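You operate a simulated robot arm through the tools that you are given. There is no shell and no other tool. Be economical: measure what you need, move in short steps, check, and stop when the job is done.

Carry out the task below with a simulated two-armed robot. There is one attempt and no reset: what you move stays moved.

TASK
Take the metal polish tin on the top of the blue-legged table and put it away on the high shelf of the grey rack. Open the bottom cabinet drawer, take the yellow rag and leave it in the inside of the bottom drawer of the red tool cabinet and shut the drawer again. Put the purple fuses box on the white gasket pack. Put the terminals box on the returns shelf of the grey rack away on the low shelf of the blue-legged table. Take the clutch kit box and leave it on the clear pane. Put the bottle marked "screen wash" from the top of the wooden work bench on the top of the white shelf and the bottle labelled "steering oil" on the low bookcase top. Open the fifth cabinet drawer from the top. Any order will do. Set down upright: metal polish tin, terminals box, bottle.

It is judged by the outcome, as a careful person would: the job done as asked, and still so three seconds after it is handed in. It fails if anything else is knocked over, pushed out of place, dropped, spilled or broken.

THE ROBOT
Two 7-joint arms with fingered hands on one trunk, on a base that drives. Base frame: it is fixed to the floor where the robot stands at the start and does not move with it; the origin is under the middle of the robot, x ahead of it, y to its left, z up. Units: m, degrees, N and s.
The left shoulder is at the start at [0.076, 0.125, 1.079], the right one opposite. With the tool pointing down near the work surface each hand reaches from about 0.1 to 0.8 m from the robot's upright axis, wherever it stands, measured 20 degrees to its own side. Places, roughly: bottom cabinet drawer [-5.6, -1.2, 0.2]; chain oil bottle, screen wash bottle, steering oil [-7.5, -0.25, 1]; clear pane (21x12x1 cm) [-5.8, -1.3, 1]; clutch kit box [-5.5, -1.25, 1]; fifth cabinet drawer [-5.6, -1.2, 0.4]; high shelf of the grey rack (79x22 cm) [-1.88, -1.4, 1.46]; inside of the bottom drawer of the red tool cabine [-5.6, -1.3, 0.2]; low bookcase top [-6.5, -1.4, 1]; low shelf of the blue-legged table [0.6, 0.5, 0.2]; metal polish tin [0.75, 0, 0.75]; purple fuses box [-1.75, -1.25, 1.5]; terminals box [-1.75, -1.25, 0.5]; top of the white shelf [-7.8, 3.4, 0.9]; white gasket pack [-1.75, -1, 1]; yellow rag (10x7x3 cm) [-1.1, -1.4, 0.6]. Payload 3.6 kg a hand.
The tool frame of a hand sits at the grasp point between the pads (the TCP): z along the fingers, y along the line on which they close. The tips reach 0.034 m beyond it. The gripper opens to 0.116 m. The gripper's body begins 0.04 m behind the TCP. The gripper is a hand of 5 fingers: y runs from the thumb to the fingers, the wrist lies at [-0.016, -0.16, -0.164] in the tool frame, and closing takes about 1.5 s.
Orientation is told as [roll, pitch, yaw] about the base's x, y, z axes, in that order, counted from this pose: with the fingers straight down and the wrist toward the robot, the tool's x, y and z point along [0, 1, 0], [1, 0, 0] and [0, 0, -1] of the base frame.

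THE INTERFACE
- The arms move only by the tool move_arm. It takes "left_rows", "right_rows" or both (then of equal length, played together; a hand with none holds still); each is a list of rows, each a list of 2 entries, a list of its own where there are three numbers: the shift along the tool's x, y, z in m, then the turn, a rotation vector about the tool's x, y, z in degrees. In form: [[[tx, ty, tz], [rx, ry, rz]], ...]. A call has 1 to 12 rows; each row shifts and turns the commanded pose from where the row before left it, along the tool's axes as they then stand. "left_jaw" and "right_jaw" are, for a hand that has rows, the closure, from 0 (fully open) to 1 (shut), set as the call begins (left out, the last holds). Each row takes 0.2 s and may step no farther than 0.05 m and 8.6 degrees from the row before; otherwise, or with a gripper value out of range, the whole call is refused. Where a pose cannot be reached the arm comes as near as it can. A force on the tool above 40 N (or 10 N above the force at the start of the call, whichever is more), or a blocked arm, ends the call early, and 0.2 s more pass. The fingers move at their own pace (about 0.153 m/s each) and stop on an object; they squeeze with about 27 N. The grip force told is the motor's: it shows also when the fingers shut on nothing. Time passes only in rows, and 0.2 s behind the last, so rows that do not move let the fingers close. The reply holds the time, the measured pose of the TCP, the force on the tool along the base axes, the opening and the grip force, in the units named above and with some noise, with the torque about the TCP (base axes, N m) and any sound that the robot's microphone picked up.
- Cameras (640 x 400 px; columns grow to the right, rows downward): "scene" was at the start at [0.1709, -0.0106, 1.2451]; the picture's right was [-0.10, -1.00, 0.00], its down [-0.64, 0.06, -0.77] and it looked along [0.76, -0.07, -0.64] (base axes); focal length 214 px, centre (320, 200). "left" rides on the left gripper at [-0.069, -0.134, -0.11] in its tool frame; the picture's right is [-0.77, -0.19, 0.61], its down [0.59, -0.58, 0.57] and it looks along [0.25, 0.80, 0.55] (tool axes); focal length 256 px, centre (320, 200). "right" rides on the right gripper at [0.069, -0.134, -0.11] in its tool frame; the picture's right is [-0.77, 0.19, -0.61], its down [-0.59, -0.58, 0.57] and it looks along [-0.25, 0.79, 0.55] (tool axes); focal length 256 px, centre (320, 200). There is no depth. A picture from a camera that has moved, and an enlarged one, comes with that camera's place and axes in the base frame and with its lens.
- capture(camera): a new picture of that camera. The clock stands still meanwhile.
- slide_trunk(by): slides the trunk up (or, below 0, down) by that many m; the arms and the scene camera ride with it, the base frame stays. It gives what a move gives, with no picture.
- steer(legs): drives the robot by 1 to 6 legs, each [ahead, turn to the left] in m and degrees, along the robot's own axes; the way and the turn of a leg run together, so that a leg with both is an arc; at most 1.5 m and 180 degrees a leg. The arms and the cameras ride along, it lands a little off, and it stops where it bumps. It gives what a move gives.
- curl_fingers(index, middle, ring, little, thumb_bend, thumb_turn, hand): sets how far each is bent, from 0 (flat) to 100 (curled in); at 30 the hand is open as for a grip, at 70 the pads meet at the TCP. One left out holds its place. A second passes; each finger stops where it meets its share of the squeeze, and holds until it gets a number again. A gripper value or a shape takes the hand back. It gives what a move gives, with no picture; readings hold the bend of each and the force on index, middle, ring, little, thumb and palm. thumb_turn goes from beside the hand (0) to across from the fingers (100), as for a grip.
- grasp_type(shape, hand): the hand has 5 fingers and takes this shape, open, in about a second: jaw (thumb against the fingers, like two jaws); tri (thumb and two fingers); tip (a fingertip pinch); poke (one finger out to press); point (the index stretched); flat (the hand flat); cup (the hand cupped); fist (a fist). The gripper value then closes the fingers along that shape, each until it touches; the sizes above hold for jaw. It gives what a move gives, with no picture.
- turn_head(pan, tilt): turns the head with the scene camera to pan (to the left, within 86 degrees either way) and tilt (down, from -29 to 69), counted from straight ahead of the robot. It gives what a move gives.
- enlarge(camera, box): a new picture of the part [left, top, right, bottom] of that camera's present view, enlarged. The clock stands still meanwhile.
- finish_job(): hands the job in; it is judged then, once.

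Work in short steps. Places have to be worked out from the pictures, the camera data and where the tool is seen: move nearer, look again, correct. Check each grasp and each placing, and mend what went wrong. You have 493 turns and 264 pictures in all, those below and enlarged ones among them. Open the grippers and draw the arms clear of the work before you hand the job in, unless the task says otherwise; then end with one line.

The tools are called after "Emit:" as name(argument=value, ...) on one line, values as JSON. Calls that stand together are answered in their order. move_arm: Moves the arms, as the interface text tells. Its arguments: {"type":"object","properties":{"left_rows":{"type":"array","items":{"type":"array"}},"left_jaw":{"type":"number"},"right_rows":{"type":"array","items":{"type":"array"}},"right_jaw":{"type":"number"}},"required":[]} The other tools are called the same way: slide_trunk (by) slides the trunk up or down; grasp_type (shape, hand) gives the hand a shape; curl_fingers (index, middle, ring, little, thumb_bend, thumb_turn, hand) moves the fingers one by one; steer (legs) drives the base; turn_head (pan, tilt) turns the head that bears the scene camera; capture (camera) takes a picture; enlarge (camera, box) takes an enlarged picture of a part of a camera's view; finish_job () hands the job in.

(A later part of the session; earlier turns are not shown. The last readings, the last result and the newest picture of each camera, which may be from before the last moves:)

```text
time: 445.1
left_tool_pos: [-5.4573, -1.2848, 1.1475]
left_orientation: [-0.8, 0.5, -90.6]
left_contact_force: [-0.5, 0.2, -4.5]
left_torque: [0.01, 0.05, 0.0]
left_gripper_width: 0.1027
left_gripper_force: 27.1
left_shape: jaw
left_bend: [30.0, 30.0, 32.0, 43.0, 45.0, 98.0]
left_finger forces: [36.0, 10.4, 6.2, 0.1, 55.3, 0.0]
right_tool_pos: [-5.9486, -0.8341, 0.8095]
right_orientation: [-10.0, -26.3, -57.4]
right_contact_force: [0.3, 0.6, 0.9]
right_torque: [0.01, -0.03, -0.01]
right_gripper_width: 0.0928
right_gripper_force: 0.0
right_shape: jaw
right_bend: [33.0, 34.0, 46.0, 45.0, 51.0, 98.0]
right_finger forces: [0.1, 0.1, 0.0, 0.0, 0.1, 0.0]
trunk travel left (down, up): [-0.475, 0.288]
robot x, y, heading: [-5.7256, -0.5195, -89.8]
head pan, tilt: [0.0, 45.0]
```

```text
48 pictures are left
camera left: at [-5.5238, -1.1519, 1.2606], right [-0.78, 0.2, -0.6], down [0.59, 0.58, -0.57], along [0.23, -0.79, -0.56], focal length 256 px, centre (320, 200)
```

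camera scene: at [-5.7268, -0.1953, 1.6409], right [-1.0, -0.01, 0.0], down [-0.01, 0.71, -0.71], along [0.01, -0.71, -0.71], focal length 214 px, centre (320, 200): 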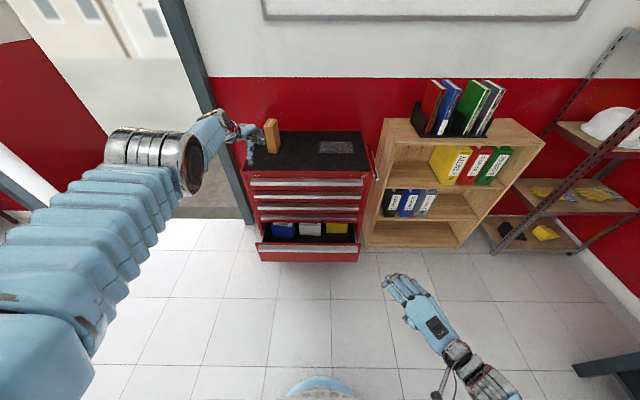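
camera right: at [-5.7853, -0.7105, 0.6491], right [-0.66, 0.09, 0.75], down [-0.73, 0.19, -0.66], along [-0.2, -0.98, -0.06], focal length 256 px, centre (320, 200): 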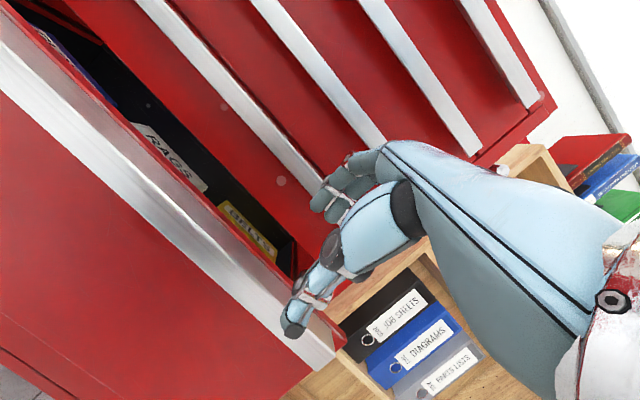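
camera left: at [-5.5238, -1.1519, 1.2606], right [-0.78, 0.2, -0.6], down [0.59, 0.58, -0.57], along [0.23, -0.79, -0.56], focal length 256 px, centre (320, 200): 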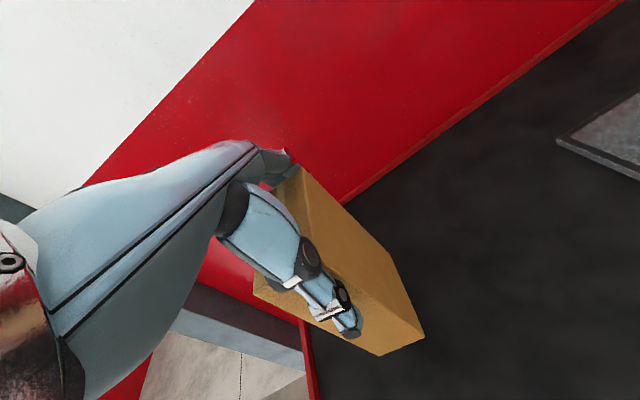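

Gripped and lifted. Raising a little more and turning the base 25° right, which carries the box over the pane.

Emit:
move_arm(left_rows=[[[0, -0.015, -0.02], [0, 0, 0]], [[0, -0.02, -0.015], [0, 0, 0]]])

Emit:
steer(legs=[[0, -25]])

Emit:
capture(camera="scene")

```text
time: 445.7
left_tool_pos: [-5.4569, -1.2519, 1.1843]
left_orientation: [-1.0, 0.2, -90.4]
left_contact_force: [-0.1, -0.3, -4.2]
left_torque: [0.03, 0.03, -0.03]
left_gripper_width: 0.1024
left_gripper_force: 27.5
left_shape: jaw
left_bend: [30.0, 30.0, 32.0, 43.0, 45.0, 98.0]
left_finger forces: [35.5, 10.4, 6.2, 0.0, 54.8, 0.1]
right_tool_pos: [-5.9498, -0.8343, 0.81]
right_orientation: [-10.0, -26.3, -57.4]
right_contact_force: [0.1, -0.8, 0.3]
right_torque: [0.01, 0.01, -0.02]
right_gripper_width: 0.0929
right_gripper_force: 0.0
right_shape: jaw
right_bend: [33.0, 34.0, 46.0, 45.0, 51.0, 98.0]
right_finger forces: [0.0, 0.0, 0.0, 0.0, 0.0, 0.1]
trunk travel left (down, up): [-0.475, 0.288]
robot x, y, heading: [-5.7232, -0.5208, -89.6]
head pan, tilt: [0.0, 45.0]
```

```text
time: 447.4
left_tool_pos: [-5.7997, -1.2967, 1.1829]
left_orientation: [-0.7, 0.0, -116.0]
left_contact_force: [0.1, 0.7, -4.7]
left_torque: [0.05, -0.02, 0.03]
left_gripper_width: 0.1025
left_gripper_force: 26.8
left_shape: jaw
left_bend: [30.0, 30.0, 32.0, 43.0, 45.0, 98.0]
left_finger forces: [35.0, 10.3, 6.1, 0.1, 53.9, 0.0]
right_tool_pos: [-6.0626, -0.7079, 0.8112]
right_orientation: [-10.0, -26.2, -83.0]
right_contact_force: [-0.1, -0.3, 0.2]
right_torque: [-0.01, 0.0, -0.01]
right_gripper_width: 0.0927
right_gripper_force: 0.0
right_shape: jaw
right_bend: [33.0, 34.0, 46.0, 45.0, 51.0, 98.0]
right_finger forces: [0.1, 0.0, 0.0, 0.0, 0.0, 0.0]
trunk travel left (down, up): [-0.475, 0.288]
robot x, y, heading: [-5.7286, -0.5221, -115.0]
head pan, tilt: [0.0, 45.0]
```

```text
47 pictures are left
camera scene: at [-5.771, -0.6206, 1.4402], right [-0.9, 0.43, 0.0], down [0.3, 0.64, -0.71], along [-0.3, -0.64, -0.71], focal length 214 px, centre (320, 200)
```

scene: 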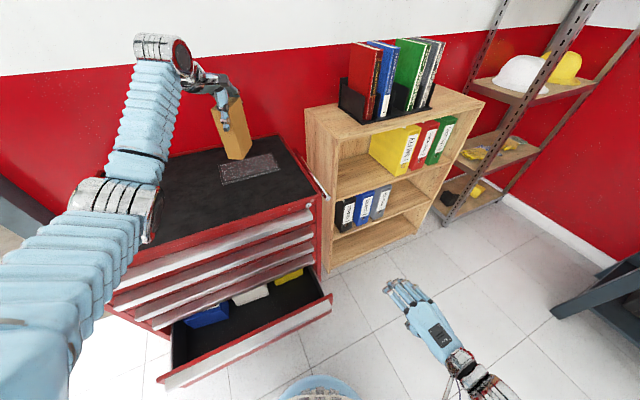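

I'll align the hand yaw with the cabinet, centre on the pane (about -5.805, -1.27), and lower.

Emit:
move_arm(left_rows=[[[0, 0, 0], [0, 0, -6.5]], [[0, 0, 0], [0, 0, -6.5]], [[0, 0, 0], [0, 0, -6.5]], [[0, 0, 0], [0, 0, -6.5]], [[-0.003, -0.025, 0], [0, 0, 0]], [[0, 0, 0.025], [0, 0, 0]], [[0, 0, 0.025], [0, 0, 0]], [[0, 0, 0.008], [0, 0, 0]]])

Emit:
enlarge(camera="scene", box=[140, 60, 340, 220])

```text
time: 449.2
left_tool_pos: [-5.8026, -1.2712, 1.1258]
left_orientation: [-0.7, 0.5, -90.1]
left_contact_force: [-0.5, -0.3, -4.3]
left_torque: [0.04, 0.04, -0.04]
left_gripper_width: 0.1024
left_gripper_force: 27.2
left_shape: jaw
left_bend: [30.0, 30.0, 32.0, 43.0, 45.0, 98.0]
left_finger forces: [34.7, 10.4, 6.1, 0.0, 53.6, 0.0]
right_tool_pos: [-6.0643, -0.7067, 0.8097]
right_orientation: [-10.0, -26.2, -83.0]
right_contact_force: [0.3, -0.6, 0.0]
right_torque: [-0.03, -0.04, 0.0]
right_gripper_width: 0.0929
right_gripper_force: 0.0
right_shape: jaw
right_bend: [33.0, 34.0, 46.0, 45.0, 51.0, 98.0]
right_finger forces: [0.1, 0.0, 0.1, 0.0, 0.0, 0.0]
trunk travel left (down, up): [-0.475, 0.288]
robot x, y, heading: [-5.7275, -0.5161, -115.1]
head pan, tilt: [0.0, 45.0]
```

```text
2.50 times, centred on (240, 140) of scene
camera zoom: at [-5.7708, -0.6209, 1.4402], right [-0.9, 0.43, 0.0], down [0.3, 0.64, -0.71], along [-0.3, -0.64, -0.71], focal length 536 px, centre (520, 350)
```

zoom: 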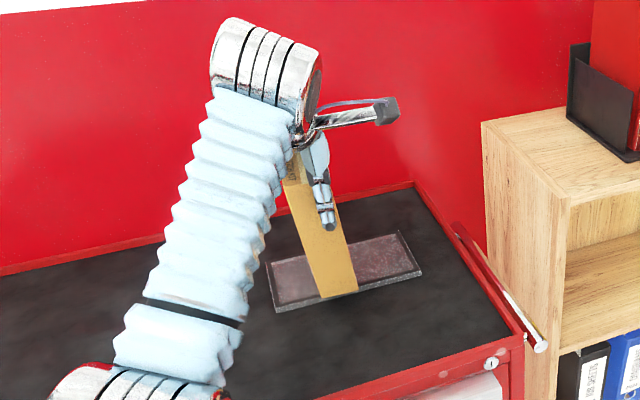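

In this view the box overhangs the pane's front by 2 cm. Shifting 3 cm back and lowering the last bit.

Emit:
move_arm(left_rows=[[[0, 0.03, 0], [0, 0, 0]], [[0, 0, 0.006], [0, 0, 0]]])

Emit:
move_arm(left_rows=[[[0, 0, 0.004], [0, 0, 0]]])

Emit:
enlarge(camera="scene", box=[180, 100, 340, 220])

```text
time: 449.8
left_tool_pos: [-5.8027, -1.3007, 1.1203]
left_orientation: [-0.7, 0.5, -90.1]
left_contact_force: [0.6, -0.5, -4.2]
left_torque: [0.06, 0.03, 0.0]
left_gripper_width: 0.1026
left_gripper_force: 26.9
left_shape: jaw
left_bend: [30.0, 30.0, 32.0, 43.0, 45.0, 98.0]
left_finger forces: [34.8, 10.3, 6.0, 0.0, 53.7, 0.1]
right_tool_pos: [-6.0635, -0.7074, 0.8103]
right_orientation: [-10.0, -26.3, -83.0]
right_contact_force: [0.4, 0.0, 0.0]
right_torque: [-0.03, -0.02, 0.03]
right_gripper_width: 0.0928
right_gripper_force: 0.0
right_shape: jaw
right_bend: [33.0, 34.0, 46.0, 45.0, 51.0, 98.0]
right_finger forces: [0.1, 0.1, 0.0, 0.1, 0.0, 0.1]
trunk travel left (down, up): [-0.475, 0.288]
robot x, y, heading: [-5.7265, -0.52, -115.3]
head pan, tilt: [0.0, 45.0]
```

```text
time: 450.2
left_tool_pos: [-5.8025, -1.3009, 1.1154]
left_orientation: [-0.7, 0.4, -90.1]
left_contact_force: [0.7, 0.1, -4.1]
left_torque: [0.03, 0.01, 0.03]
left_gripper_width: 0.1021
left_gripper_force: 26.8
left_shape: jaw
left_bend: [30.0, 30.0, 32.0, 43.0, 45.0, 98.0]
left_finger forces: [34.7, 10.3, 6.0, 0.1, 53.8, 0.0]
right_tool_pos: [-6.0621, -0.7067, 0.8101]
right_orientation: [-10.0, -26.3, -83.0]
right_contact_force: [-0.3, 0.4, -0.2]
right_torque: [-0.01, 0.02, 0.0]
right_gripper_width: 0.0926
right_gripper_force: 0.0
right_shape: jaw
right_bend: [33.0, 34.0, 46.0, 45.0, 51.0, 98.0]
right_finger forces: [0.0, 0.1, 0.0, 0.0, 0.0, 0.0]
trunk travel left (down, up): [-0.475, 0.288]
robot x, y, heading: [-5.7226, -0.5233, -115.5]
head pan, tilt: [0.0, 45.0]
```

```text
3.33 times, centred on (260, 160) of scene
camera zoom: at [-5.7708, -0.6206, 1.4402], right [-0.9, 0.43, 0.0], down [0.3, 0.64, -0.71], along [-0.3, -0.64, -0.71], focal length 715 px, centre (520, 333)
```

zoom: 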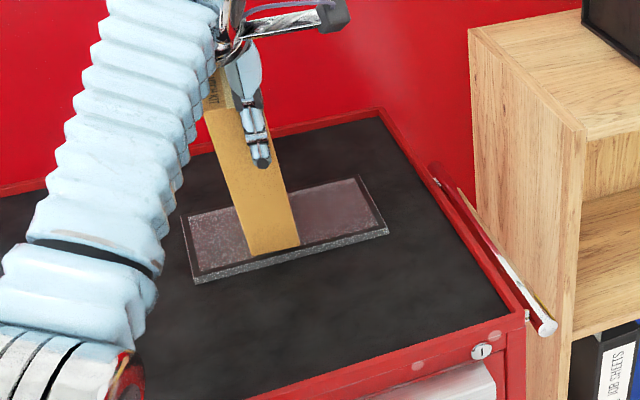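

Emit:
move_arm(left_rows=[[[0, 0.002, 0.005], [0, 0, 0]]])

Emit:
move_arm(left_rows=[[[0, 0, 0.003], [0, 0, 0]]])

```text
time: 450.6
left_tool_pos: [-5.8033, -1.3017, 1.1152]
left_orientation: [-0.9, -0.1, -90.1]
left_contact_force: [-0.2, 3.2, 9.6]
left_torque: [-0.25, -0.04, 0.05]
left_gripper_width: 0.1025
left_gripper_force: 26.9
left_shape: jaw
left_bend: [30.0, 30.0, 32.0, 43.0, 45.0, 98.0]
left_finger forces: [34.8, 10.1, 6.2, 0.0, 57.6, 0.0]
right_tool_pos: [-6.0635, -0.706, 0.8123]
right_orientation: [-10.1, -26.4, -83.0]
right_contact_force: [0.3, 0.5, 0.5]
right_torque: [0.0, 0.0, 0.01]
right_gripper_width: 0.0928
right_gripper_force: 0.1
right_shape: jaw
right_bend: [33.0, 34.0, 46.0, 45.0, 51.0, 98.0]
right_finger forces: [0.1, 0.0, 0.0, 0.1, 0.0, 0.0]
trunk travel left (down, up): [-0.475, 0.288]
robot x, y, heading: [-5.7225, -0.5236, -115.1]
head pan, tilt: [0.0, 45.0]
```

```text
time: 451.0
left_tool_pos: [-5.8038, -1.3016, 1.1142]
left_orientation: [-1.0, -0.4, -90.1]
left_contact_force: [1.5, 2.0, 22.5]
left_torque: [-0.33, -0.06, 0.04]
left_gripper_width: 0.1026
left_gripper_force: 26.4
left_shape: jaw
left_bend: [30.0, 30.0, 32.0, 43.0, 45.0, 98.0]
left_finger forces: [36.8, 10.4, 6.3, 0.1, 58.8, 0.1]
right_tool_pos: [-6.062, -0.7045, 0.8112]
right_orientation: [-10.2, -26.5, -83.1]
right_contact_force: [0.3, 0.6, -0.3]
right_torque: [-0.01, -0.01, 0.01]
right_gripper_width: 0.0927
right_gripper_force: 0.0
right_shape: jaw
right_bend: [33.0, 34.0, 46.0, 45.0, 51.0, 98.0]
right_finger forces: [0.0, 0.1, 0.0, 0.1, 0.0, 0.0]
trunk travel left (down, up): [-0.475, 0.288]
robot x, y, heading: [-5.7226, -0.5188, -115.3]
head pan, tilt: [0.0, 45.0]
```

Seated. Ease the pressure, then spread the fingers to release and lift.

Emit:
move_arm(left_rows=[[[0, 0, -0.005], [0, 0, 0]]])

Emit:
curl_fingers(hand="left", index=20, middle=20, ring=20, little=20, thumb_bend=20)

Emit:
move_arm(left_rows=[[[0, 0, -0.02], [0, 0, 0]], [[0, 0, -0.03], [0, 0, 0]], [[0, 0, -0.03], [0, 0, 0]], [[0, -0.03, -0.02], [0, 0, 0]], [[0, -0.04, 0], [0, 0, 0]], [[0, -0.04, 0], [0, 0, 0]], [[0, -0.04, 0], [0, 0, 0]], [[0, -0.04, 0], [0, 0, 0]]])

Emit:
enlarge(camera="scene", box=[100, 60, 400, 360])

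```text
time: 451.4
left_tool_pos: [-5.8034, -1.3011, 1.1147]
left_orientation: [-0.8, 0.1, -90.1]
left_contact_force: [0.9, -0.3, 15.9]
left_torque: [-1.01, -0.02, 0.0]
left_gripper_width: 0.1024
left_gripper_force: 26.6
left_shape: jaw
left_bend: [30.0, 30.0, 32.0, 43.0, 45.0, 98.0]
left_finger forces: [36.5, 11.3, 6.5, 0.1, 53.1, 0.0]
right_tool_pos: [-6.0625, -0.7052, 0.8098]
right_orientation: [-10.2, -26.4, -83.0]
right_contact_force: [0.3, -0.4, 0.1]
right_torque: [0.01, -0.01, 0.04]
right_gripper_width: 0.0928
right_gripper_force: 0.0
right_shape: jaw
right_bend: [33.0, 34.0, 46.0, 45.0, 51.0, 98.0]
right_finger forces: [0.1, 0.0, 0.0, 0.0, 0.0, 0.1]
trunk travel left (down, up): [-0.475, 0.288]
robot x, y, heading: [-5.7237, -0.5191, -115.0]
head pan, tilt: [0.0, 45.0]
```

```text
time: 452.4
left_tool_pos: [-5.8036, -1.3036, 1.1121]
left_orientation: [-0.7, 0.4, -90.1]
left_contact_force: [-0.8, -0.4, 0.5]
left_torque: [0.0, -0.01, 0.03]
left_gripper_width: 0.1359
left_gripper_force: 0.1
left_shape: fingers
left_bend: [20.0, 20.0, 20.0, 20.0, 20.0, 99.0]
left_finger forces: [0.1, 0.0, 0.0, 0.0, 0.1, 0.0]
right_tool_pos: [-6.0625, -0.7061, 0.8112]
right_orientation: [-10.0, -26.3, -83.0]
right_contact_force: [0.4, 0.6, 0.5]
right_torque: [0.01, -0.04, 0.0]
right_gripper_width: 0.0931
right_gripper_force: 0.1
right_shape: jaw
right_bend: [33.0, 34.0, 46.0, 45.0, 51.0, 98.0]
right_finger forces: [0.1, 0.1, 0.0, 0.0, 0.0, 0.0]
trunk travel left (down, up): [-0.475, 0.288]
robot x, y, heading: [-5.7256, -0.5205, -115.2]
head pan, tilt: [0.0, 45.0]
```

```text
time: 454.2
left_tool_pos: [-5.8026, -1.1112, 1.2171]
left_orientation: [-0.8, 0.4, -90.2]
left_contact_force: [-0.9, 0.2, 0.7]
left_torque: [-0.02, -0.02, -0.01]
left_gripper_width: 0.1357
left_gripper_force: 0.1
left_shape: fingers
left_bend: [20.0, 20.0, 20.0, 20.0, 20.0, 99.0]
left_finger forces: [0.1, 0.1, 0.0, 0.1, 0.1, 0.0]
right_tool_pos: [-6.0639, -0.7045, 0.8105]
right_orientation: [-9.9, -26.3, -83.0]
right_contact_force: [-0.5, 0.8, 0.8]
right_torque: [-0.01, -0.02, -0.02]
right_gripper_width: 0.0928
right_gripper_force: 0.0
right_shape: jaw
right_bend: [33.0, 34.0, 46.0, 45.0, 51.0, 98.0]
right_finger forces: [0.0, 0.1, 0.0, 0.0, 0.1, 0.0]
trunk travel left (down, up): [-0.475, 0.288]
robot x, y, heading: [-5.7242, -0.5167, -115.5]
head pan, tilt: [0.0, 45.0]
```

```text
1.33 times, centred on (250, 210) of scene
camera zoom: at [-5.7727, -0.6182, 1.4403], right [-0.9, 0.43, 0.0], down [0.3, 0.64, -0.71], along [-0.3, -0.64, -0.71], focal length 286 px, centre (413, 187)
```

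zoom: 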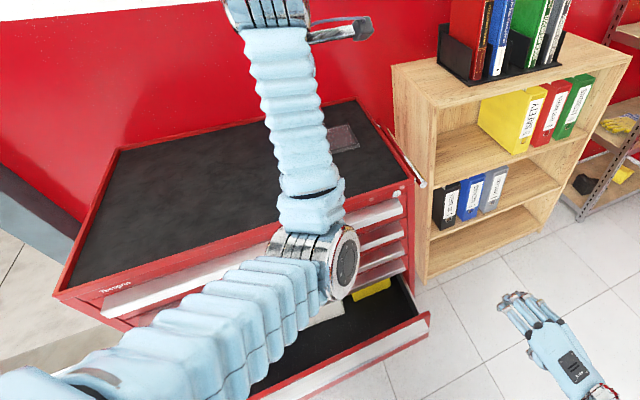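

Backing out, squaring up, and verifying the clutch kit on the pane.

Emit:
steer(legs=[[-0.15, 0], [0, 25]])

Emit:
enlarge(camera="scene", box=[220, 80, 480, 300])

```text
time: 456.8
left_tool_pos: [-5.4869, -0.9566, 1.217]
left_orientation: [-0.9, 0.4, -65.7]
left_contact_force: [0.5, -0.4, -0.6]
left_torque: [-0.04, 0.04, 0.01]
left_gripper_width: 0.136
left_gripper_force: 0.0
left_shape: fingers
left_bend: [20.0, 20.0, 20.0, 20.0, 20.0, 99.0]
left_finger forces: [0.0, 0.0, 0.1, 0.1, 0.2, 0.0]
right_tool_pos: [-5.8937, -0.6954, 0.8107]
right_orientation: [-9.9, -26.4, -58.7]
right_contact_force: [-0.5, 0.1, 0.0]
right_torque: [0.05, -0.02, 0.01]
right_gripper_width: 0.0932
right_gripper_force: 0.0
right_shape: jaw
right_bend: [33.0, 34.0, 46.0, 45.0, 51.0, 98.0]
right_finger forces: [0.1, 0.1, 0.0, 0.0, 0.0, 0.1]
trunk travel left (down, up): [-0.475, 0.288]
robot x, y, heading: [-5.6626, -0.3854, -91.0]
head pan, tilt: [0.0, 45.0]
```

```text
1.82 times, centred on (350, 190) of scene
camera zoom: at [-5.6637, -0.4967, 1.4403], right [-1.0, 0.01, 0.0], down [0.01, 0.71, -0.71], along [-0.01, -0.71, -0.71], focal length 390 px, centre (266, 218)
```

zoom: 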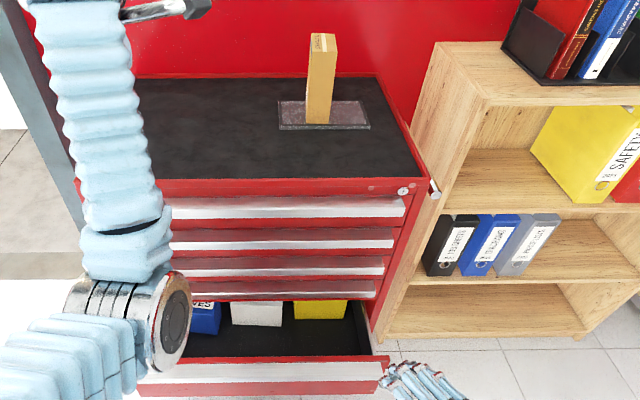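

The clutch kit stands on the pane. Now I'll reopen the fifth drawer: bring the left hand around its side and down to straddle the drawer front.

Emit:
move_arm(left_rows=[[[0, -0.03, 0], [0, 0, 8.1]], [[0, -0.03, 0], [0, 0, 8.1]], [[0, -0.03, 0], [0, 0, 8.1]], [[0.045, -0.005, 0], [0, 0, 0]], [[0.045, -0.005, 0], [0, 0, 0]], [[0.045, -0.005, 0], [0, 0, 0]], [[0.045, -0.005, 0], [0, 0, 0]], [[0.045, -0.005, 0], [0, 0, 0]]], left_jaw=0)

Emit:
slide_trunk(by=-0.2)

Emit:
move_arm(left_rows=[[[0, 0, 0.046], [0, 0, 0]], [[0, 0, 0.046], [0, 0, 0]], [[0, 0, 0.046], [0, 0, 0]], [[0, 0, 0.046], [0, 0, 0]], [[0, 0, 0.046], [0, 0, 0]], [[0, 0, 0.046], [0, 0, 0]], [[0, 0, 0.046], [0, 0, 0]], [[0, 0, 0.046], [0, 0, 0]]])

```text
time: 458.6
left_tool_pos: [-5.2827, -0.8723, 1.1955]
left_orientation: [-0.9, -0.1, -90.0]
left_contact_force: [0.9, -0.3, -0.2]
left_torque: [-0.02, 0.06, 0.0]
left_gripper_width: 0.1161
left_gripper_force: 0.1
left_shape: jaw
left_bend: [30.0, 30.0, 30.0, 30.0, 30.0, 97.0]
left_finger forces: [0.0, 0.0, 0.0, 0.0, 0.0, 0.1]
left hand out of reach, approached as far as the arm can: row 3
right_tool_pos: [-5.892, -0.6961, 0.8115]
right_orientation: [-10.1, -26.4, -58.6]
right_contact_force: [0.4, 1.4, -0.3]
right_torque: [0.01, 0.04, 0.0]
right_gripper_width: 0.0928
right_gripper_force: 0.1
right_shape: jaw
right_bend: [33.0, 34.0, 46.0, 45.0, 51.0, 98.0]
right_finger forces: [0.1, 0.1, 0.1, 0.1, 0.0, 0.0]
trunk travel left (down, up): [-0.475, 0.288]
robot x, y, heading: [-5.6646, -0.3874, -90.9]
head pan, tilt: [0.0, 45.0]
```

```text
time: 460.8
left_tool_pos: [-5.284, -0.8746, 0.9982]
left_orientation: [-0.9, 0.0, -90.0]
left_contact_force: [-0.1, -0.2, 0.4]
left_torque: [-0.02, -0.02, 0.04]
left_gripper_width: 0.116
left_gripper_force: 0.0
left_shape: jaw
left_bend: [30.0, 30.0, 30.0, 30.0, 30.0, 97.0]
left_finger forces: [0.0, 0.0, 0.0, 0.0, 0.1, 0.0]
right_tool_pos: [-5.8927, -0.696, 0.6108]
right_orientation: [-10.1, -26.5, -58.6]
right_contact_force: [0.2, 0.3, -0.3]
right_torque: [0.02, 0.01, 0.03]
right_gripper_width: 0.0928
right_gripper_force: 0.0
right_shape: jaw
right_bend: [33.0, 34.0, 46.0, 45.0, 51.0, 98.0]
right_finger forces: [0.1, 0.0, 0.0, 0.0, 0.0, 0.0]
trunk travel left (down, up): [-0.275, 0.488]
robot x, y, heading: [-5.663, -0.3874, -90.5]
head pan, tilt: [0.0, 45.0]
```

```text
time: 462.6
left_tool_pos: [-5.2916, -0.8735, 0.6307]
left_orientation: [-0.9, 0.0, -90.0]
left_contact_force: [-0.9, -0.1, -1.1]
left_torque: [-0.01, 0.02, 0.02]
left_gripper_width: 0.1157
left_gripper_force: 0.1
left_shape: jaw
left_bend: [30.0, 30.0, 30.0, 30.0, 30.0, 97.0]
left_finger forces: [0.1, 0.1, 0.1, 0.1, 0.1, 0.0]
right_tool_pos: [-5.8932, -0.6953, 0.6109]
right_orientation: [-10.0, -26.3, -58.6]
right_contact_force: [0.3, 0.4, 0.0]
right_torque: [-0.03, 0.0, 0.01]
right_gripper_width: 0.0931
right_gripper_force: 0.0
right_shape: jaw
right_bend: [33.0, 34.0, 46.0, 45.0, 51.0, 98.0]
right_finger forces: [0.1, 0.0, 0.0, 0.0, 0.0, 0.0]
trunk travel left (down, up): [-0.275, 0.488]
robot x, y, heading: [-5.6649, -0.387, -91.0]
head pan, tilt: [0.0, 45.0]
```

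Emit:
move_arm(left_rows=[[[-0.042, 0, -0.003], [0, 0, 0]], [[-0.042, 0, -0.003], [0, 0, 0]], [[-0.042, 0, 0], [0, 0, 0]], [[-0.042, 0, 0], [0, 0, 0]], [[-0.042, 0.02, 0], [0, 0, 0]]])

Emit:
capture(camera="left")

```text
time: 463.5
left_tool_pos: [-5.4221, -0.9508, 0.7251]
left_orientation: [3.8, -10.4, -93.2]
left_contact_force: [-3.3, 10.2, -0.1]
left_torque: [-0.05, -0.04, -0.18]
left_gripper_width: 0.1139
left_gripper_force: 0.0
left_shape: jaw
left_bend: [30.0, 35.0, 30.0, 30.0, 30.0, 97.0]
left_finger forces: [0.1, 10.3, 0.0, 0.1, 0.1, 0.0]
right_tool_pos: [-5.8922, -0.6946, 0.6099]
right_orientation: [-10.0, -26.3, -58.6]
right_contact_force: [0.3, 0.5, -0.8]
right_torque: [0.0, 0.03, -0.03]
right_gripper_width: 0.093
right_gripper_force: 0.1
right_shape: jaw
right_bend: [33.0, 34.0, 46.0, 45.0, 51.0, 98.0]
right_finger forces: [0.0, 0.0, 0.1, 0.0, 0.0, 0.1]
trunk travel left (down, up): [-0.275, 0.488]
robot x, y, heading: [-5.6633, -0.387, -90.9]
head pan, tilt: [0.0, 45.0]
stopped in row 4 (left hand): the arm was blocked; the commanded pose is now the measured one
```

```text
42 pictures are left
camera left: at [-5.49, -0.7955, 0.8046], right [-0.72, 0.1, -0.68], down [0.65, 0.44, -0.62], along [0.24, -0.89, -0.38], focal length 256 px, centre (320, 200)
```

left: 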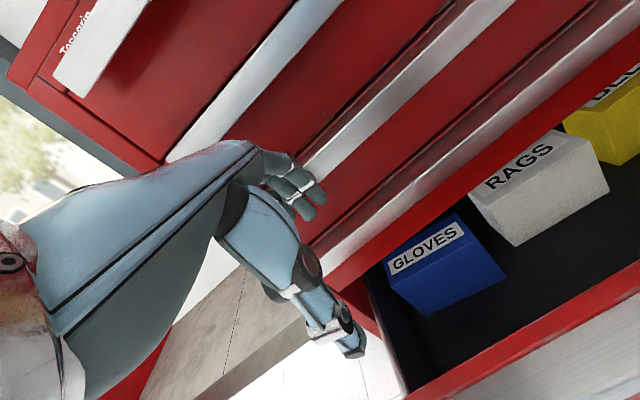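

The left elbow's inner limit pushed it aside; at x≈-5.44 it should work. I'll level, back off, come down, and straddle the panel (its inner edge is at y≈-0.91).

Emit:
move_arm(left_rows=[[[0.01, -0.03, 0], [3.4, -1.2, -1]], [[0.01, -0.03, 0], [3.4, -1.2, -1]], [[0, -0.03, 0], [3.4, -1.2, -1]], [[0, 0, 0.03], [0, 0, 0]], [[0, 0, 0.03], [0, 0, 0]], [[-0.02, 0, 0.02], [0, 0, 0]], [[-0.015, 0.02, 0], [0, 0, 0]]])

Emit:
capture(camera="left")

```text
time: 465.1
left_tool_pos: [-5.4347, -0.8846, 0.6329]
left_orientation: [-0.2, -0.5, -89.6]
left_contact_force: [-0.6, 0.3, 0.8]
left_torque: [0.0, -0.01, -0.02]
left_gripper_width: 0.1159
left_gripper_force: 0.1
left_shape: jaw
left_bend: [30.0, 30.0, 30.0, 30.0, 30.0, 97.0]
left_finger forces: [0.0, 0.0, 0.0, 0.0, 0.0, 0.0]
right_tool_pos: [-5.8938, -0.6956, 0.6102]
right_orientation: [-10.1, -26.3, -58.6]
right_contact_force: [-0.2, -0.6, 0.6]
right_torque: [-0.01, -0.01, -0.01]
right_gripper_width: 0.093
right_gripper_force: 0.0
right_shape: jaw
right_bend: [33.0, 34.0, 46.0, 45.0, 51.0, 98.0]
right_finger forces: [0.0, 0.1, 0.0, 0.0, 0.0, 0.1]
trunk travel left (down, up): [-0.275, 0.488]
robot x, y, heading: [-5.6624, -0.3851, -90.7]
head pan, tilt: [0.0, 45.0]
```

```text
41 pictures are left
camera left: at [-5.5048, -0.7502, 0.7437], right [-0.77, 0.18, -0.61], down [0.58, 0.58, -0.57], along [0.25, -0.8, -0.55], focal length 256 px, centre (320, 200)
```

left: 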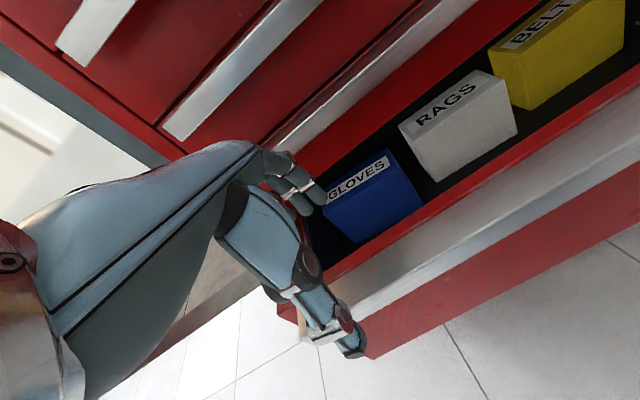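

Emit:
move_arm(left_rows=[[[0.005, 0, 0.03], [0, 0, 0]], [[0, 0, 0.03], [0, 0, 0]], [[0, 0, 0.015], [0, 0, 0]]])

Emit:
move_arm(left_rows=[[[0, 0, 0], [0, 0, 0]], [[0, 0, 0], [0, 0, 0]], [[0, 0, 0], [0, 0, 0]], [[0, 0, 0], [0, 0, 0]], [[0, 0, 0], [0, 0, 0]]], left_jaw=0.8)

```text
time: 465.9
left_tool_pos: [-5.4306, -0.8865, 0.5608]
left_orientation: [-0.1, -0.4, -89.7]
left_contact_force: [1.1, 0.5, -1.6]
left_torque: [0.02, 0.02, 0.02]
left_gripper_width: 0.1159
left_gripper_force: 0.1
left_shape: jaw
left_bend: [30.0, 30.0, 30.0, 30.0, 30.0, 97.0]
left_finger forces: [0.1, 0.0, 0.0, 0.1, 0.0, 0.1]
right_tool_pos: [-5.8933, -0.6945, 0.6096]
right_orientation: [-10.0, -26.3, -58.7]
right_contact_force: [-0.7, 0.0, 0.1]
right_torque: [-0.03, 0.0, -0.02]
right_gripper_width: 0.093
right_gripper_force: 0.1
right_shape: jaw
right_bend: [33.0, 34.0, 46.0, 45.0, 51.0, 98.0]
right_finger forces: [0.0, 0.0, 0.1, 0.1, 0.1, 0.0]
trunk travel left (down, up): [-0.275, 0.488]
robot x, y, heading: [-5.6614, -0.3829, -91.0]
head pan, tilt: [0.0, 45.0]
```

```text
time: 467.1
left_tool_pos: [-5.4287, -0.8869, 0.5611]
left_orientation: [-0.2, -0.4, -89.8]
left_contact_force: [1.0, 1.1, -1.0]
left_torque: [-0.5, -0.01, -0.27]
left_gripper_width: 0.0548
left_gripper_force: 26.6
left_shape: jaw
left_bend: [43.0, 48.0, 64.0, 64.0, 64.0, 100.0]
left_finger forces: [14.0, 8.3, 3.9, 2.3, 29.3, 0.0]
right_tool_pos: [-5.8924, -0.6946, 0.6099]
right_orientation: [-10.0, -26.3, -58.6]
right_contact_force: [1.0, -0.4, -0.4]
right_torque: [-0.02, -0.01, -0.02]
right_gripper_width: 0.093
right_gripper_force: 0.2
right_shape: jaw
right_bend: [33.0, 34.0, 46.0, 45.0, 51.0, 98.0]
right_finger forces: [0.1, 0.0, 0.1, 0.1, 0.0, 0.0]
trunk travel left (down, up): [-0.275, 0.488]
robot x, y, heading: [-5.6637, -0.385, -90.7]
head pan, tilt: [0.0, 45.0]
```

Gripped the drawer front. Pulling it open by backing up.

Emit:
steer(legs=[[-0.18, 0]])

Emit:
move_arm(left_rows=[[[0, 0, 0], [0, 0, 0]], [[0, 0, 0], [0, 0, 0]], [[0, 0, 0], [0, 0, 0]], [[0, 0, 0], [0, 0, 0]], [[0, 0, -0.03], [0, 0, 0]], [[0, 0, -0.04], [0, 0, 0]], [[0, 0, -0.04], [0, 0, 0]], [[0.02, -0.03, -0.02], [0, 0, 0]]], left_jaw=0)

Emit:
capture(camera="scene")

```text
time: 468.6
left_tool_pos: [-5.4271, -0.709, 0.5612]
left_orientation: [-0.3, -0.4, -89.6]
left_contact_force: [-21.0, -0.6, -3.4]
left_torque: [-0.51, 0.37, -0.61]
left_gripper_width: 0.0546
left_gripper_force: 27.1
left_shape: jaw
left_bend: [47.0, 47.0, 63.0, 63.0, 64.0, 99.0]
left_finger forces: [15.1, 9.3, 3.5, 2.1, 29.0, 0.1]
right_tool_pos: [-5.8898, -0.52, 0.6107]
right_orientation: [-9.9, -26.3, -58.4]
right_contact_force: [0.5, 0.3, -0.2]
right_torque: [0.03, 0.0, -0.02]
right_gripper_width: 0.0926
right_gripper_force: 0.0
right_shape: jaw
right_bend: [33.0, 34.0, 46.0, 45.0, 51.0, 98.0]
right_finger forces: [0.1, 0.0, 0.1, 0.0, 0.0, 0.1]
trunk travel left (down, up): [-0.275, 0.488]
robot x, y, heading: [-5.6603, -0.2111, -90.8]
head pan, tilt: [0.0, 45.0]
```

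```text
time: 470.4
left_tool_pos: [-5.4027, -0.6788, 0.689]
left_orientation: [-0.6, -0.3, -89.5]
left_contact_force: [-0.7, 0.1, 0.5]
left_torque: [0.02, 0.03, 0.0]
left_gripper_width: 0.116
left_gripper_force: 0.1
left_shape: jaw
left_bend: [30.0, 30.0, 30.0, 30.0, 30.0, 97.0]
left_finger forces: [0.1, 0.0, 0.0, 0.0, 0.0, 0.0]
right_tool_pos: [-5.8892, -0.5198, 0.6104]
right_orientation: [-10.0, -26.3, -58.2]
right_contact_force: [-0.1, 0.3, -0.2]
right_torque: [0.03, -0.02, 0.0]
right_gripper_width: 0.093
right_gripper_force: 0.0
right_shape: jaw
right_bend: [33.0, 34.0, 46.0, 45.0, 51.0, 98.0]
right_finger forces: [0.0, 0.0, 0.0, 0.0, 0.0, 0.1]
trunk travel left (down, up): [-0.275, 0.488]
robot x, y, heading: [-5.6614, -0.2115, -90.8]
head pan, tilt: [0.0, 45.0]
```

```text
40 pictures are left
camera scene: at [-5.6619, -0.3787, 1.2373], right [-1.0, 0.01, 0.0], down [0.01, 0.71, -0.71], along [-0.01, -0.71, -0.71], focal length 214 px, centre (320, 200)
```

scene: 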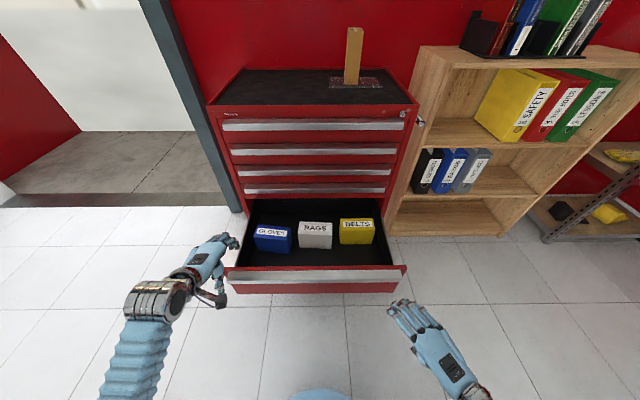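

The fifth drawer is wide open, the bottom one is shut, and the clutch kit is on the pane. Now the bottles: tidy the arms and drive toward the wooden work bench.

Emit:
steer(legs=[[-0.2, 0]])

Emit:
slide_trunk(by=0.25)

Emit:
steer(legs=[[0, -89], [0.5, 0]])

Emit:
turn_head(pan=0, tilt=25)

Emit:
capture(camera="scene")

```text
time: 472.0
left_tool_pos: [-5.4026, -0.4772, 0.6897]
left_orientation: [-0.4, -0.4, -90.0]
left_contact_force: [-0.3, 0.0, -0.4]
left_torque: [0.01, 0.01, 0.0]
left_gripper_width: 0.1158
left_gripper_force: 0.1
left_shape: jaw
left_bend: [30.0, 30.0, 30.0, 30.0, 30.0, 97.0]
left_finger forces: [0.1, 0.0, 0.1, 0.0, 0.0, 0.0]
right_tool_pos: [-5.8874, -0.3148, 0.6106]
right_orientation: [-10.0, -26.3, -58.7]
right_contact_force: [-0.6, 0.0, 0.5]
right_torque: [0.0, 0.03, -0.03]
right_gripper_width: 0.0927
right_gripper_force: 0.0
right_shape: jaw
right_bend: [33.0, 34.0, 46.0, 45.0, 51.0, 98.0]
right_finger forces: [0.1, 0.0, 0.0, 0.0, 0.0, 0.1]
trunk travel left (down, up): [-0.275, 0.488]
robot x, y, heading: [-5.6575, -0.0082, -91.2]
head pan, tilt: [0.0, 45.0]
```

```text
time: 474.6
left_tool_pos: [-5.4024, -0.478, 0.9394]
left_orientation: [-0.4, -0.3, -90.0]
left_contact_force: [0.1, -0.3, 0.6]
left_torque: [-0.04, 0.0, 0.02]
left_gripper_width: 0.1159
left_gripper_force: 0.1
left_shape: jaw
left_bend: [30.0, 30.0, 30.0, 30.0, 30.0, 97.0]
left_finger forces: [0.0, 0.0, 0.0, 0.0, 0.1, 0.1]
right_tool_pos: [-5.8889, -0.3152, 0.8609]
right_orientation: [-10.0, -26.3, -58.8]
right_contact_force: [0.4, 0.2, 0.0]
right_torque: [-0.02, -0.01, 0.03]
right_gripper_width: 0.093
right_gripper_force: 0.1
right_shape: jaw
right_bend: [33.0, 34.0, 46.0, 45.0, 51.0, 98.0]
right_finger forces: [0.0, 0.0, 0.1, 0.1, 0.1, 0.0]
trunk travel left (down, up): [-0.525, 0.238]
robot x, y, heading: [-5.6557, -0.0078, -91.2]
head pan, tilt: [0.0, 45.0]
```

```text
time: 481.4
left_tool_pos: [-6.6473, -0.2673, 0.9397]
left_orientation: [-0.4, -0.3, -178.9]
left_contact_force: [-0.5, -0.7, -0.7]
left_torque: [0.01, 0.0, -0.01]
left_gripper_width: 0.1161
left_gripper_force: 0.1
left_shape: jaw
left_bend: [30.0, 30.0, 30.0, 30.0, 30.0, 97.0]
left_finger forces: [0.0, 0.0, 0.0, 0.1, 0.0, 0.0]
right_tool_pos: [-6.4936, 0.2214, 0.8626]
right_orientation: [-10.0, -26.3, -147.7]
right_contact_force: [0.7, 0.3, -0.1]
right_torque: [-0.02, -0.01, -0.01]
right_gripper_width: 0.093
right_gripper_force: 0.0
right_shape: jaw
right_bend: [33.0, 34.0, 46.0, 45.0, 51.0, 98.0]
right_finger forces: [0.0, 0.0, 0.0, 0.0, 0.1, 0.0]
trunk travel left (down, up): [-0.525, 0.238]
robot x, y, heading: [-6.1777, -0.0048, 179.9]
head pan, tilt: [0.0, 45.0]
```

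```text
time: 482.3
left_tool_pos: [-6.6473, -0.2683, 0.9406]
left_orientation: [-0.5, -0.3, -178.9]
left_contact_force: [0.4, 0.9, -0.4]
left_torque: [0.0, -0.01, -0.01]
left_gripper_width: 0.1156
left_gripper_force: 0.1
left_shape: jaw
left_bend: [30.0, 30.0, 30.0, 30.0, 30.0, 97.0]
left_finger forces: [0.0, 0.1, 0.1, 0.1, 0.1, 0.0]
right_tool_pos: [-6.4934, 0.222, 0.8588]
right_orientation: [-10.1, -26.2, -147.7]
right_contact_force: [0.3, -0.3, -0.2]
right_torque: [0.06, 0.03, 0.02]
right_gripper_width: 0.0929
right_gripper_force: 0.0
right_shape: jaw
right_bend: [33.0, 34.0, 46.0, 45.0, 51.0, 98.0]
right_finger forces: [0.0, 0.0, 0.0, 0.1, 0.1, 0.0]
trunk travel left (down, up): [-0.525, 0.238]
robot x, y, heading: [-6.1784, -0.0011, 180.0]
head pan, tilt: [0.0, 25.0]
```

```text
39 pictures are left
camera scene: at [-6.2905, -0.0059, 1.5211], right [0.0, 1.0, 0.0], down [0.42, 0.0, -0.91], along [-0.91, 0.0, -0.42], focal length 214 px, centre (320, 200)
```

scene: 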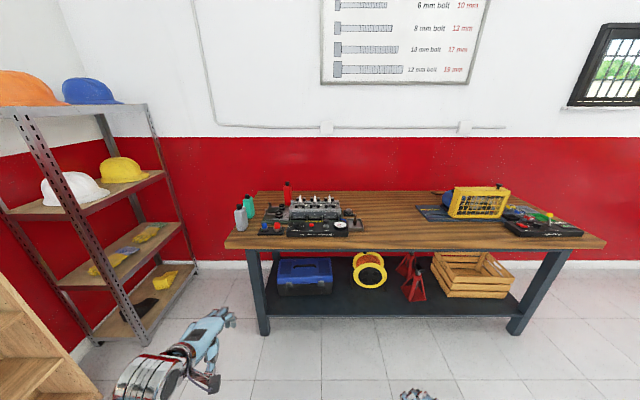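

Emit:
enlarge(camera="scene", box=[220, 170, 360, 250])

```text
4.57 times, centred on (290, 210) of scene
camera zoom: at [-6.2905, -0.0059, 1.5211], right [0.0, 1.0, 0.0], down [0.42, 0.0, -0.91], along [-0.91, 0.0, -0.42], focal length 980 px, centre (457, 154)
```

zoom: 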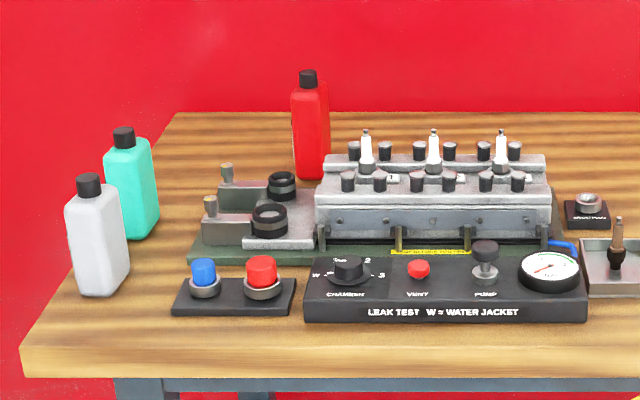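

The labels aren't visible from here. I'll drive closer with the left hand high and look again.

Emit:
slide_trunk(by=0.1)

Emit:
steer(legs=[[0, 35], [0.45, 0], [0, -35]])

Emit:
turn_head(pan=12, tilt=40)

Emit:
capture(camera="scene")

```text
time: 483.6
left_tool_pos: [-6.6465, -0.2678, 1.0389]
left_orientation: [-0.4, -0.2, -179.0]
left_contact_force: [0.0, 0.5, -0.5]
left_torque: [0.0, 0.01, 0.02]
left_gripper_width: 0.116
left_gripper_force: 0.1
left_shape: jaw
left_bend: [30.0, 30.0, 30.0, 30.0, 30.0, 97.0]
left_finger forces: [0.0, 0.0, 0.0, 0.0, 0.0, 0.1]
right_tool_pos: [-6.4927, 0.2224, 0.961]
right_orientation: [-10.0, -26.3, -147.6]
right_contact_force: [0.3, -1.3, -1.0]
right_torque: [0.0, 0.0, -0.02]
right_gripper_width: 0.093
right_gripper_force: 0.0
right_shape: jaw
right_bend: [33.0, 34.0, 46.0, 45.0, 51.0, 98.0]
right_finger forces: [0.1, 0.1, 0.1, 0.0, 0.0, 0.0]
trunk travel left (down, up): [-0.625, 0.138]
robot x, y, heading: [-6.1841, -0.0027, 179.7]
head pan, tilt: [0.0, 25.0]
```

```text
time: 489.6
left_tool_pos: [-7.0171, -0.5061, 1.0396]
left_orientation: [-0.4, -0.4, -179.7]
left_contact_force: [-0.3, 0.7, -0.2]
left_torque: [0.02, -0.03, 0.01]
left_gripper_width: 0.1159
left_gripper_force: 0.0
left_shape: jaw
left_bend: [30.0, 30.0, 30.0, 30.0, 30.0, 97.0]
left_finger forces: [0.1, 0.1, 0.1, 0.0, 0.0, 0.0]
right_tool_pos: [-6.8577, -0.0196, 0.961]
right_orientation: [-10.0, -26.4, -148.3]
right_contact_force: [-0.7, -0.7, -0.1]
right_torque: [-0.02, 0.04, 0.0]
right_gripper_width: 0.0929
right_gripper_force: 0.1
right_shape: jaw
right_bend: [33.0, 34.0, 46.0, 45.0, 51.0, 98.0]
right_finger forces: [0.1, 0.0, 0.0, 0.0, 0.0, 0.1]
trunk travel left (down, up): [-0.625, 0.138]
robot x, y, heading: [-6.5491, -0.2481, 179.3]
head pan, tilt: [0.0, 25.0]
```

```text
time: 490.3
left_tool_pos: [-7.0168, -0.506, 1.0404]
left_orientation: [-0.4, -0.3, -179.8]
left_contact_force: [-0.8, -0.1, 0.5]
left_torque: [0.0, -0.01, -0.04]
left_gripper_width: 0.1158
left_gripper_force: 0.0
left_shape: jaw
left_bend: [30.0, 30.0, 30.0, 30.0, 30.0, 97.0]
left_finger forces: [0.1, 0.0, 0.0, 0.1, 0.1, 0.1]
right_tool_pos: [-6.8567, -0.0194, 0.9614]
right_orientation: [-10.0, -26.3, -148.5]
right_contact_force: [-0.5, -0.8, -0.9]
right_torque: [-0.03, 0.0, 0.01]
right_gripper_width: 0.0929
right_gripper_force: 0.1
right_shape: jaw
right_bend: [33.0, 34.0, 46.0, 45.0, 51.0, 98.0]
right_finger forces: [0.1, 0.0, 0.0, 0.1, 0.1, 0.0]
trunk travel left (down, up): [-0.625, 0.138]
robot x, y, heading: [-6.5476, -0.2478, 179.4]
head pan, tilt: [12.0, 40.0]
```

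```text
37 pictures are left
camera scene: at [-6.6421, -0.267, 1.5983], right [-0.19, 0.98, 0.0], down [0.63, 0.12, -0.77], along [-0.75, -0.15, -0.64], focal length 214 px, centre (320, 200)
```

scene: 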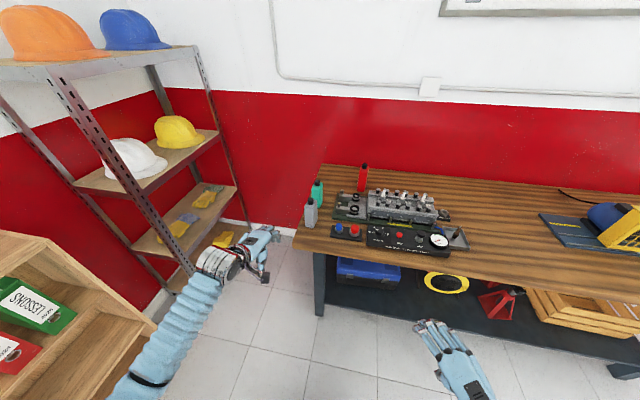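

The white bottle is at about (-7.30, -0.44), teal (-7.43, -0.44), red (-7.61, -0.22), with the bench at z≈0.875. The labels face away, so I'll pick up the nearest (white) first and read it. Positioning above it.

Emit:
move_arm(left_rows=[[[0, 0, -0.046], [0, 0, 0]], [[0, 0, -0.046], [0, 0, 0]], [[0, 0, -0.046], [0, 0, 0]], [[0, 0, -0.046], [0, 0, 0]], [[0, 0, -0.046], [0, 0, 0]]])

Emit:
slide_trunk(by=-0.19)

Emit:
move_arm(left_rows=[[[-0.01, 0.044, 0], [0, 0, 0]], [[-0.01, 0.044, 0], [0, 0, 0]], [[-0.01, 0.044, 0], [0, 0, 0]], [[-0.01, 0.044, 0], [0, 0, 0]], [[-0.01, 0.044, 0], [0, 0, 0]], [[-0.012, 0.044, 0], [0, 0, 0]]])

Emit:
capture(camera="left")

```text
time: 491.5
left_tool_pos: [-7.0184, -0.5042, 1.2696]
left_orientation: [-0.4, -0.3, -179.8]
left_contact_force: [0.6, -0.1, -0.4]
left_torque: [-0.03, -0.02, -0.02]
left_gripper_width: 0.1157
left_gripper_force: 0.0
left_shape: jaw
left_bend: [30.0, 30.0, 30.0, 30.0, 30.0, 97.0]
left_finger forces: [0.1, 0.0, 0.0, 0.1, 0.1, 0.1]
right_tool_pos: [-6.8575, -0.0192, 0.9607]
right_orientation: [-10.0, -26.3, -148.5]
right_contact_force: [-0.1, 0.2, 0.3]
right_torque: [0.04, -0.01, -0.02]
right_gripper_width: 0.093
right_gripper_force: 0.1
right_shape: jaw
right_bend: [33.0, 34.0, 46.0, 45.0, 51.0, 98.0]
right_finger forces: [0.1, 0.0, 0.1, 0.0, 0.1, 0.0]
trunk travel left (down, up): [-0.625, 0.138]
robot x, y, heading: [-6.5494, -0.2478, 179.3]
head pan, tilt: [12.0, 40.0]
```

```text
time: 493.6
left_tool_pos: [-7.0158, -0.5074, 1.0793]
left_orientation: [-0.4, -0.4, -179.7]
left_contact_force: [0.0, 0.3, 0.3]
left_torque: [-0.01, 0.0, -0.02]
left_gripper_width: 0.1158
left_gripper_force: 0.1
left_shape: jaw
left_bend: [30.0, 30.0, 30.0, 30.0, 30.0, 97.0]
left_finger forces: [0.1, 0.1, 0.0, 0.0, 0.0, 0.0]
right_tool_pos: [-6.8571, -0.019, 0.7703]
right_orientation: [-10.2, -26.3, -148.5]
right_contact_force: [-0.4, -0.6, 0.4]
right_torque: [0.04, 0.02, 0.03]
right_gripper_width: 0.0928
right_gripper_force: 0.1
right_shape: jaw
right_bend: [33.0, 34.0, 46.0, 45.0, 51.0, 98.0]
right_finger forces: [0.0, 0.0, 0.0, 0.0, 0.0, 0.1]
trunk travel left (down, up): [-0.435, 0.328]
robot x, y, heading: [-6.5474, -0.2473, 179.2]
head pan, tilt: [12.0, 40.0]
```

```text
time: 495.0
left_tool_pos: [-7.279, -0.4477, 1.0811]
left_orientation: [-0.2, -0.4, -179.6]
left_contact_force: [-0.7, 0.7, -0.7]
left_torque: [0.04, 0.01, 0.01]
left_gripper_width: 0.1157
left_gripper_force: 0.0
left_shape: jaw
left_bend: [30.0, 30.0, 30.0, 30.0, 30.0, 97.0]
left_finger forces: [0.0, 0.0, 0.0, 0.0, 0.0, 0.1]
right_tool_pos: [-6.8566, -0.0183, 0.7712]
right_orientation: [-10.0, -26.1, -148.5]
right_contact_force: [0.6, -0.8, -0.2]
right_torque: [0.0, 0.01, -0.03]
right_gripper_width: 0.093
right_gripper_force: 0.0
right_shape: jaw
right_bend: [33.0, 34.0, 46.0, 45.0, 51.0, 98.0]
right_finger forces: [0.0, 0.1, 0.1, 0.0, 0.0, 0.0]
trunk travel left (down, up): [-0.435, 0.328]
robot x, y, heading: [-6.5434, -0.2496, 179.3]
head pan, tilt: [12.0, 40.0]
```

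```text
36 pictures are left
camera left: at [-7.1454, -0.3785, 1.1911], right [0.18, 0.77, -0.61], down [0.58, -0.58, -0.57], along [-0.8, -0.25, -0.55], focal length 256 px, centre (320, 200)
```

left: 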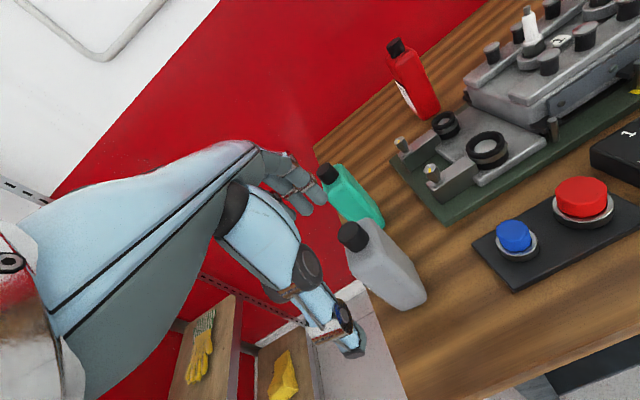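

White bottle at (-7.305, -0.43). Centre, descend, and grip.

Emit:
move_arm(left_rows=[[[-0.016, 0.027, 0], [0, 0, 0]], [[0, 0, 0.04], [0, 0, 0]], [[0, 0, 0.04], [0, 0, 0]], [[0, 0, 0.04], [0, 0, 0]]])

Emit:
move_arm(left_rows=[[[0, 0, 0.01], [0, 0, 0]], [[0, 0, 0], [0, 0, 0]], [[0, 0, 0], [0, 0, 0]], [[0, 0, 0], [0, 0, 0]], [[0, 0, 0], [0, 0, 0]], [[0, 0, 0], [0, 0, 0]], [[0, 0, 0], [0, 0, 0]]], left_jaw=1)

Emit:
capture(camera="left")

```text
time: 496.0
left_tool_pos: [-7.3182, -0.4323, 1.0036]
left_orientation: [-0.6, -3.7, -179.8]
left_contact_force: [-2.0, -1.5, 18.1]
left_torque: [-0.06, 1.31, 0.06]
left_gripper_width: 0.1163
left_gripper_force: 0.0
left_shape: jaw
left_bend: [29.0, 30.0, 30.0, 30.0, 30.0, 97.0]
left_finger forces: [7.3, 10.7, 0.6, 0.1, 0.0, 0.0]
right_tool_pos: [-6.858, -0.0204, 0.7711]
right_orientation: [-10.2, -26.3, -148.1]
right_contact_force: [-0.2, 0.2, 0.2]
right_torque: [-0.03, -0.03, -0.04]
right_gripper_width: 0.0932
right_gripper_force: 0.2
right_shape: jaw
right_bend: [33.0, 34.0, 46.0, 45.0, 51.0, 98.0]
right_finger forces: [0.1, 0.0, 0.0, 0.0, 0.0, 0.0]
trunk travel left (down, up): [-0.435, 0.328]
robot x, y, heading: [-6.5473, -0.2502, 179.5]
head pan, tilt: [12.0, 40.0]
stopped in row 4 (left hand): the force on the tool passed its limit at 48 N (the readings are from after the stop); the commanded pose is now the measured one
```

```text
time: 497.6
left_tool_pos: [-7.3178, -0.4285, 0.9983]
left_orientation: [-0.7, -4.2, 179.9]
left_contact_force: [-6.3, -7.3, 37.4]
left_torque: [-0.47, 2.93, 0.5]
left_gripper_width: 0.0637
left_gripper_force: 0.0
left_shape: jaw
left_bend: [27.0, 29.0, 30.0, 73.0, 70.0, 100.0]
left_finger forces: [12.0, 16.9, 8.6, 0.0, 0.0, 0.1]
right_tool_pos: [-6.8554, -0.0194, 0.7733]
right_orientation: [-10.1, -26.5, -148.1]
right_contact_force: [-0.6, -0.1, 1.2]
right_torque: [-0.03, 0.01, 0.01]
right_gripper_width: 0.093
right_gripper_force: 0.1
right_shape: jaw
right_bend: [33.0, 34.0, 46.0, 45.0, 51.0, 98.0]
right_finger forces: [0.0, 0.0, 0.1, 0.0, 0.0, 0.0]
trunk travel left (down, up): [-0.435, 0.328]
robot x, y, heading: [-6.5522, -0.2489, 179.1]
head pan, tilt: [12.0, 40.0]
```

```text
35 pictures are left
camera left: at [-7.1761, -0.3615, 1.1007], right [0.14, 0.77, -0.62], down [0.53, -0.58, -0.61], along [-0.84, -0.24, -0.49], focal length 256 px, centre (320, 200)
```

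left: 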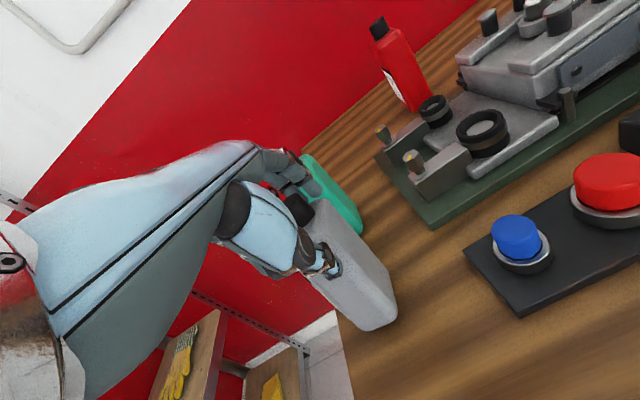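

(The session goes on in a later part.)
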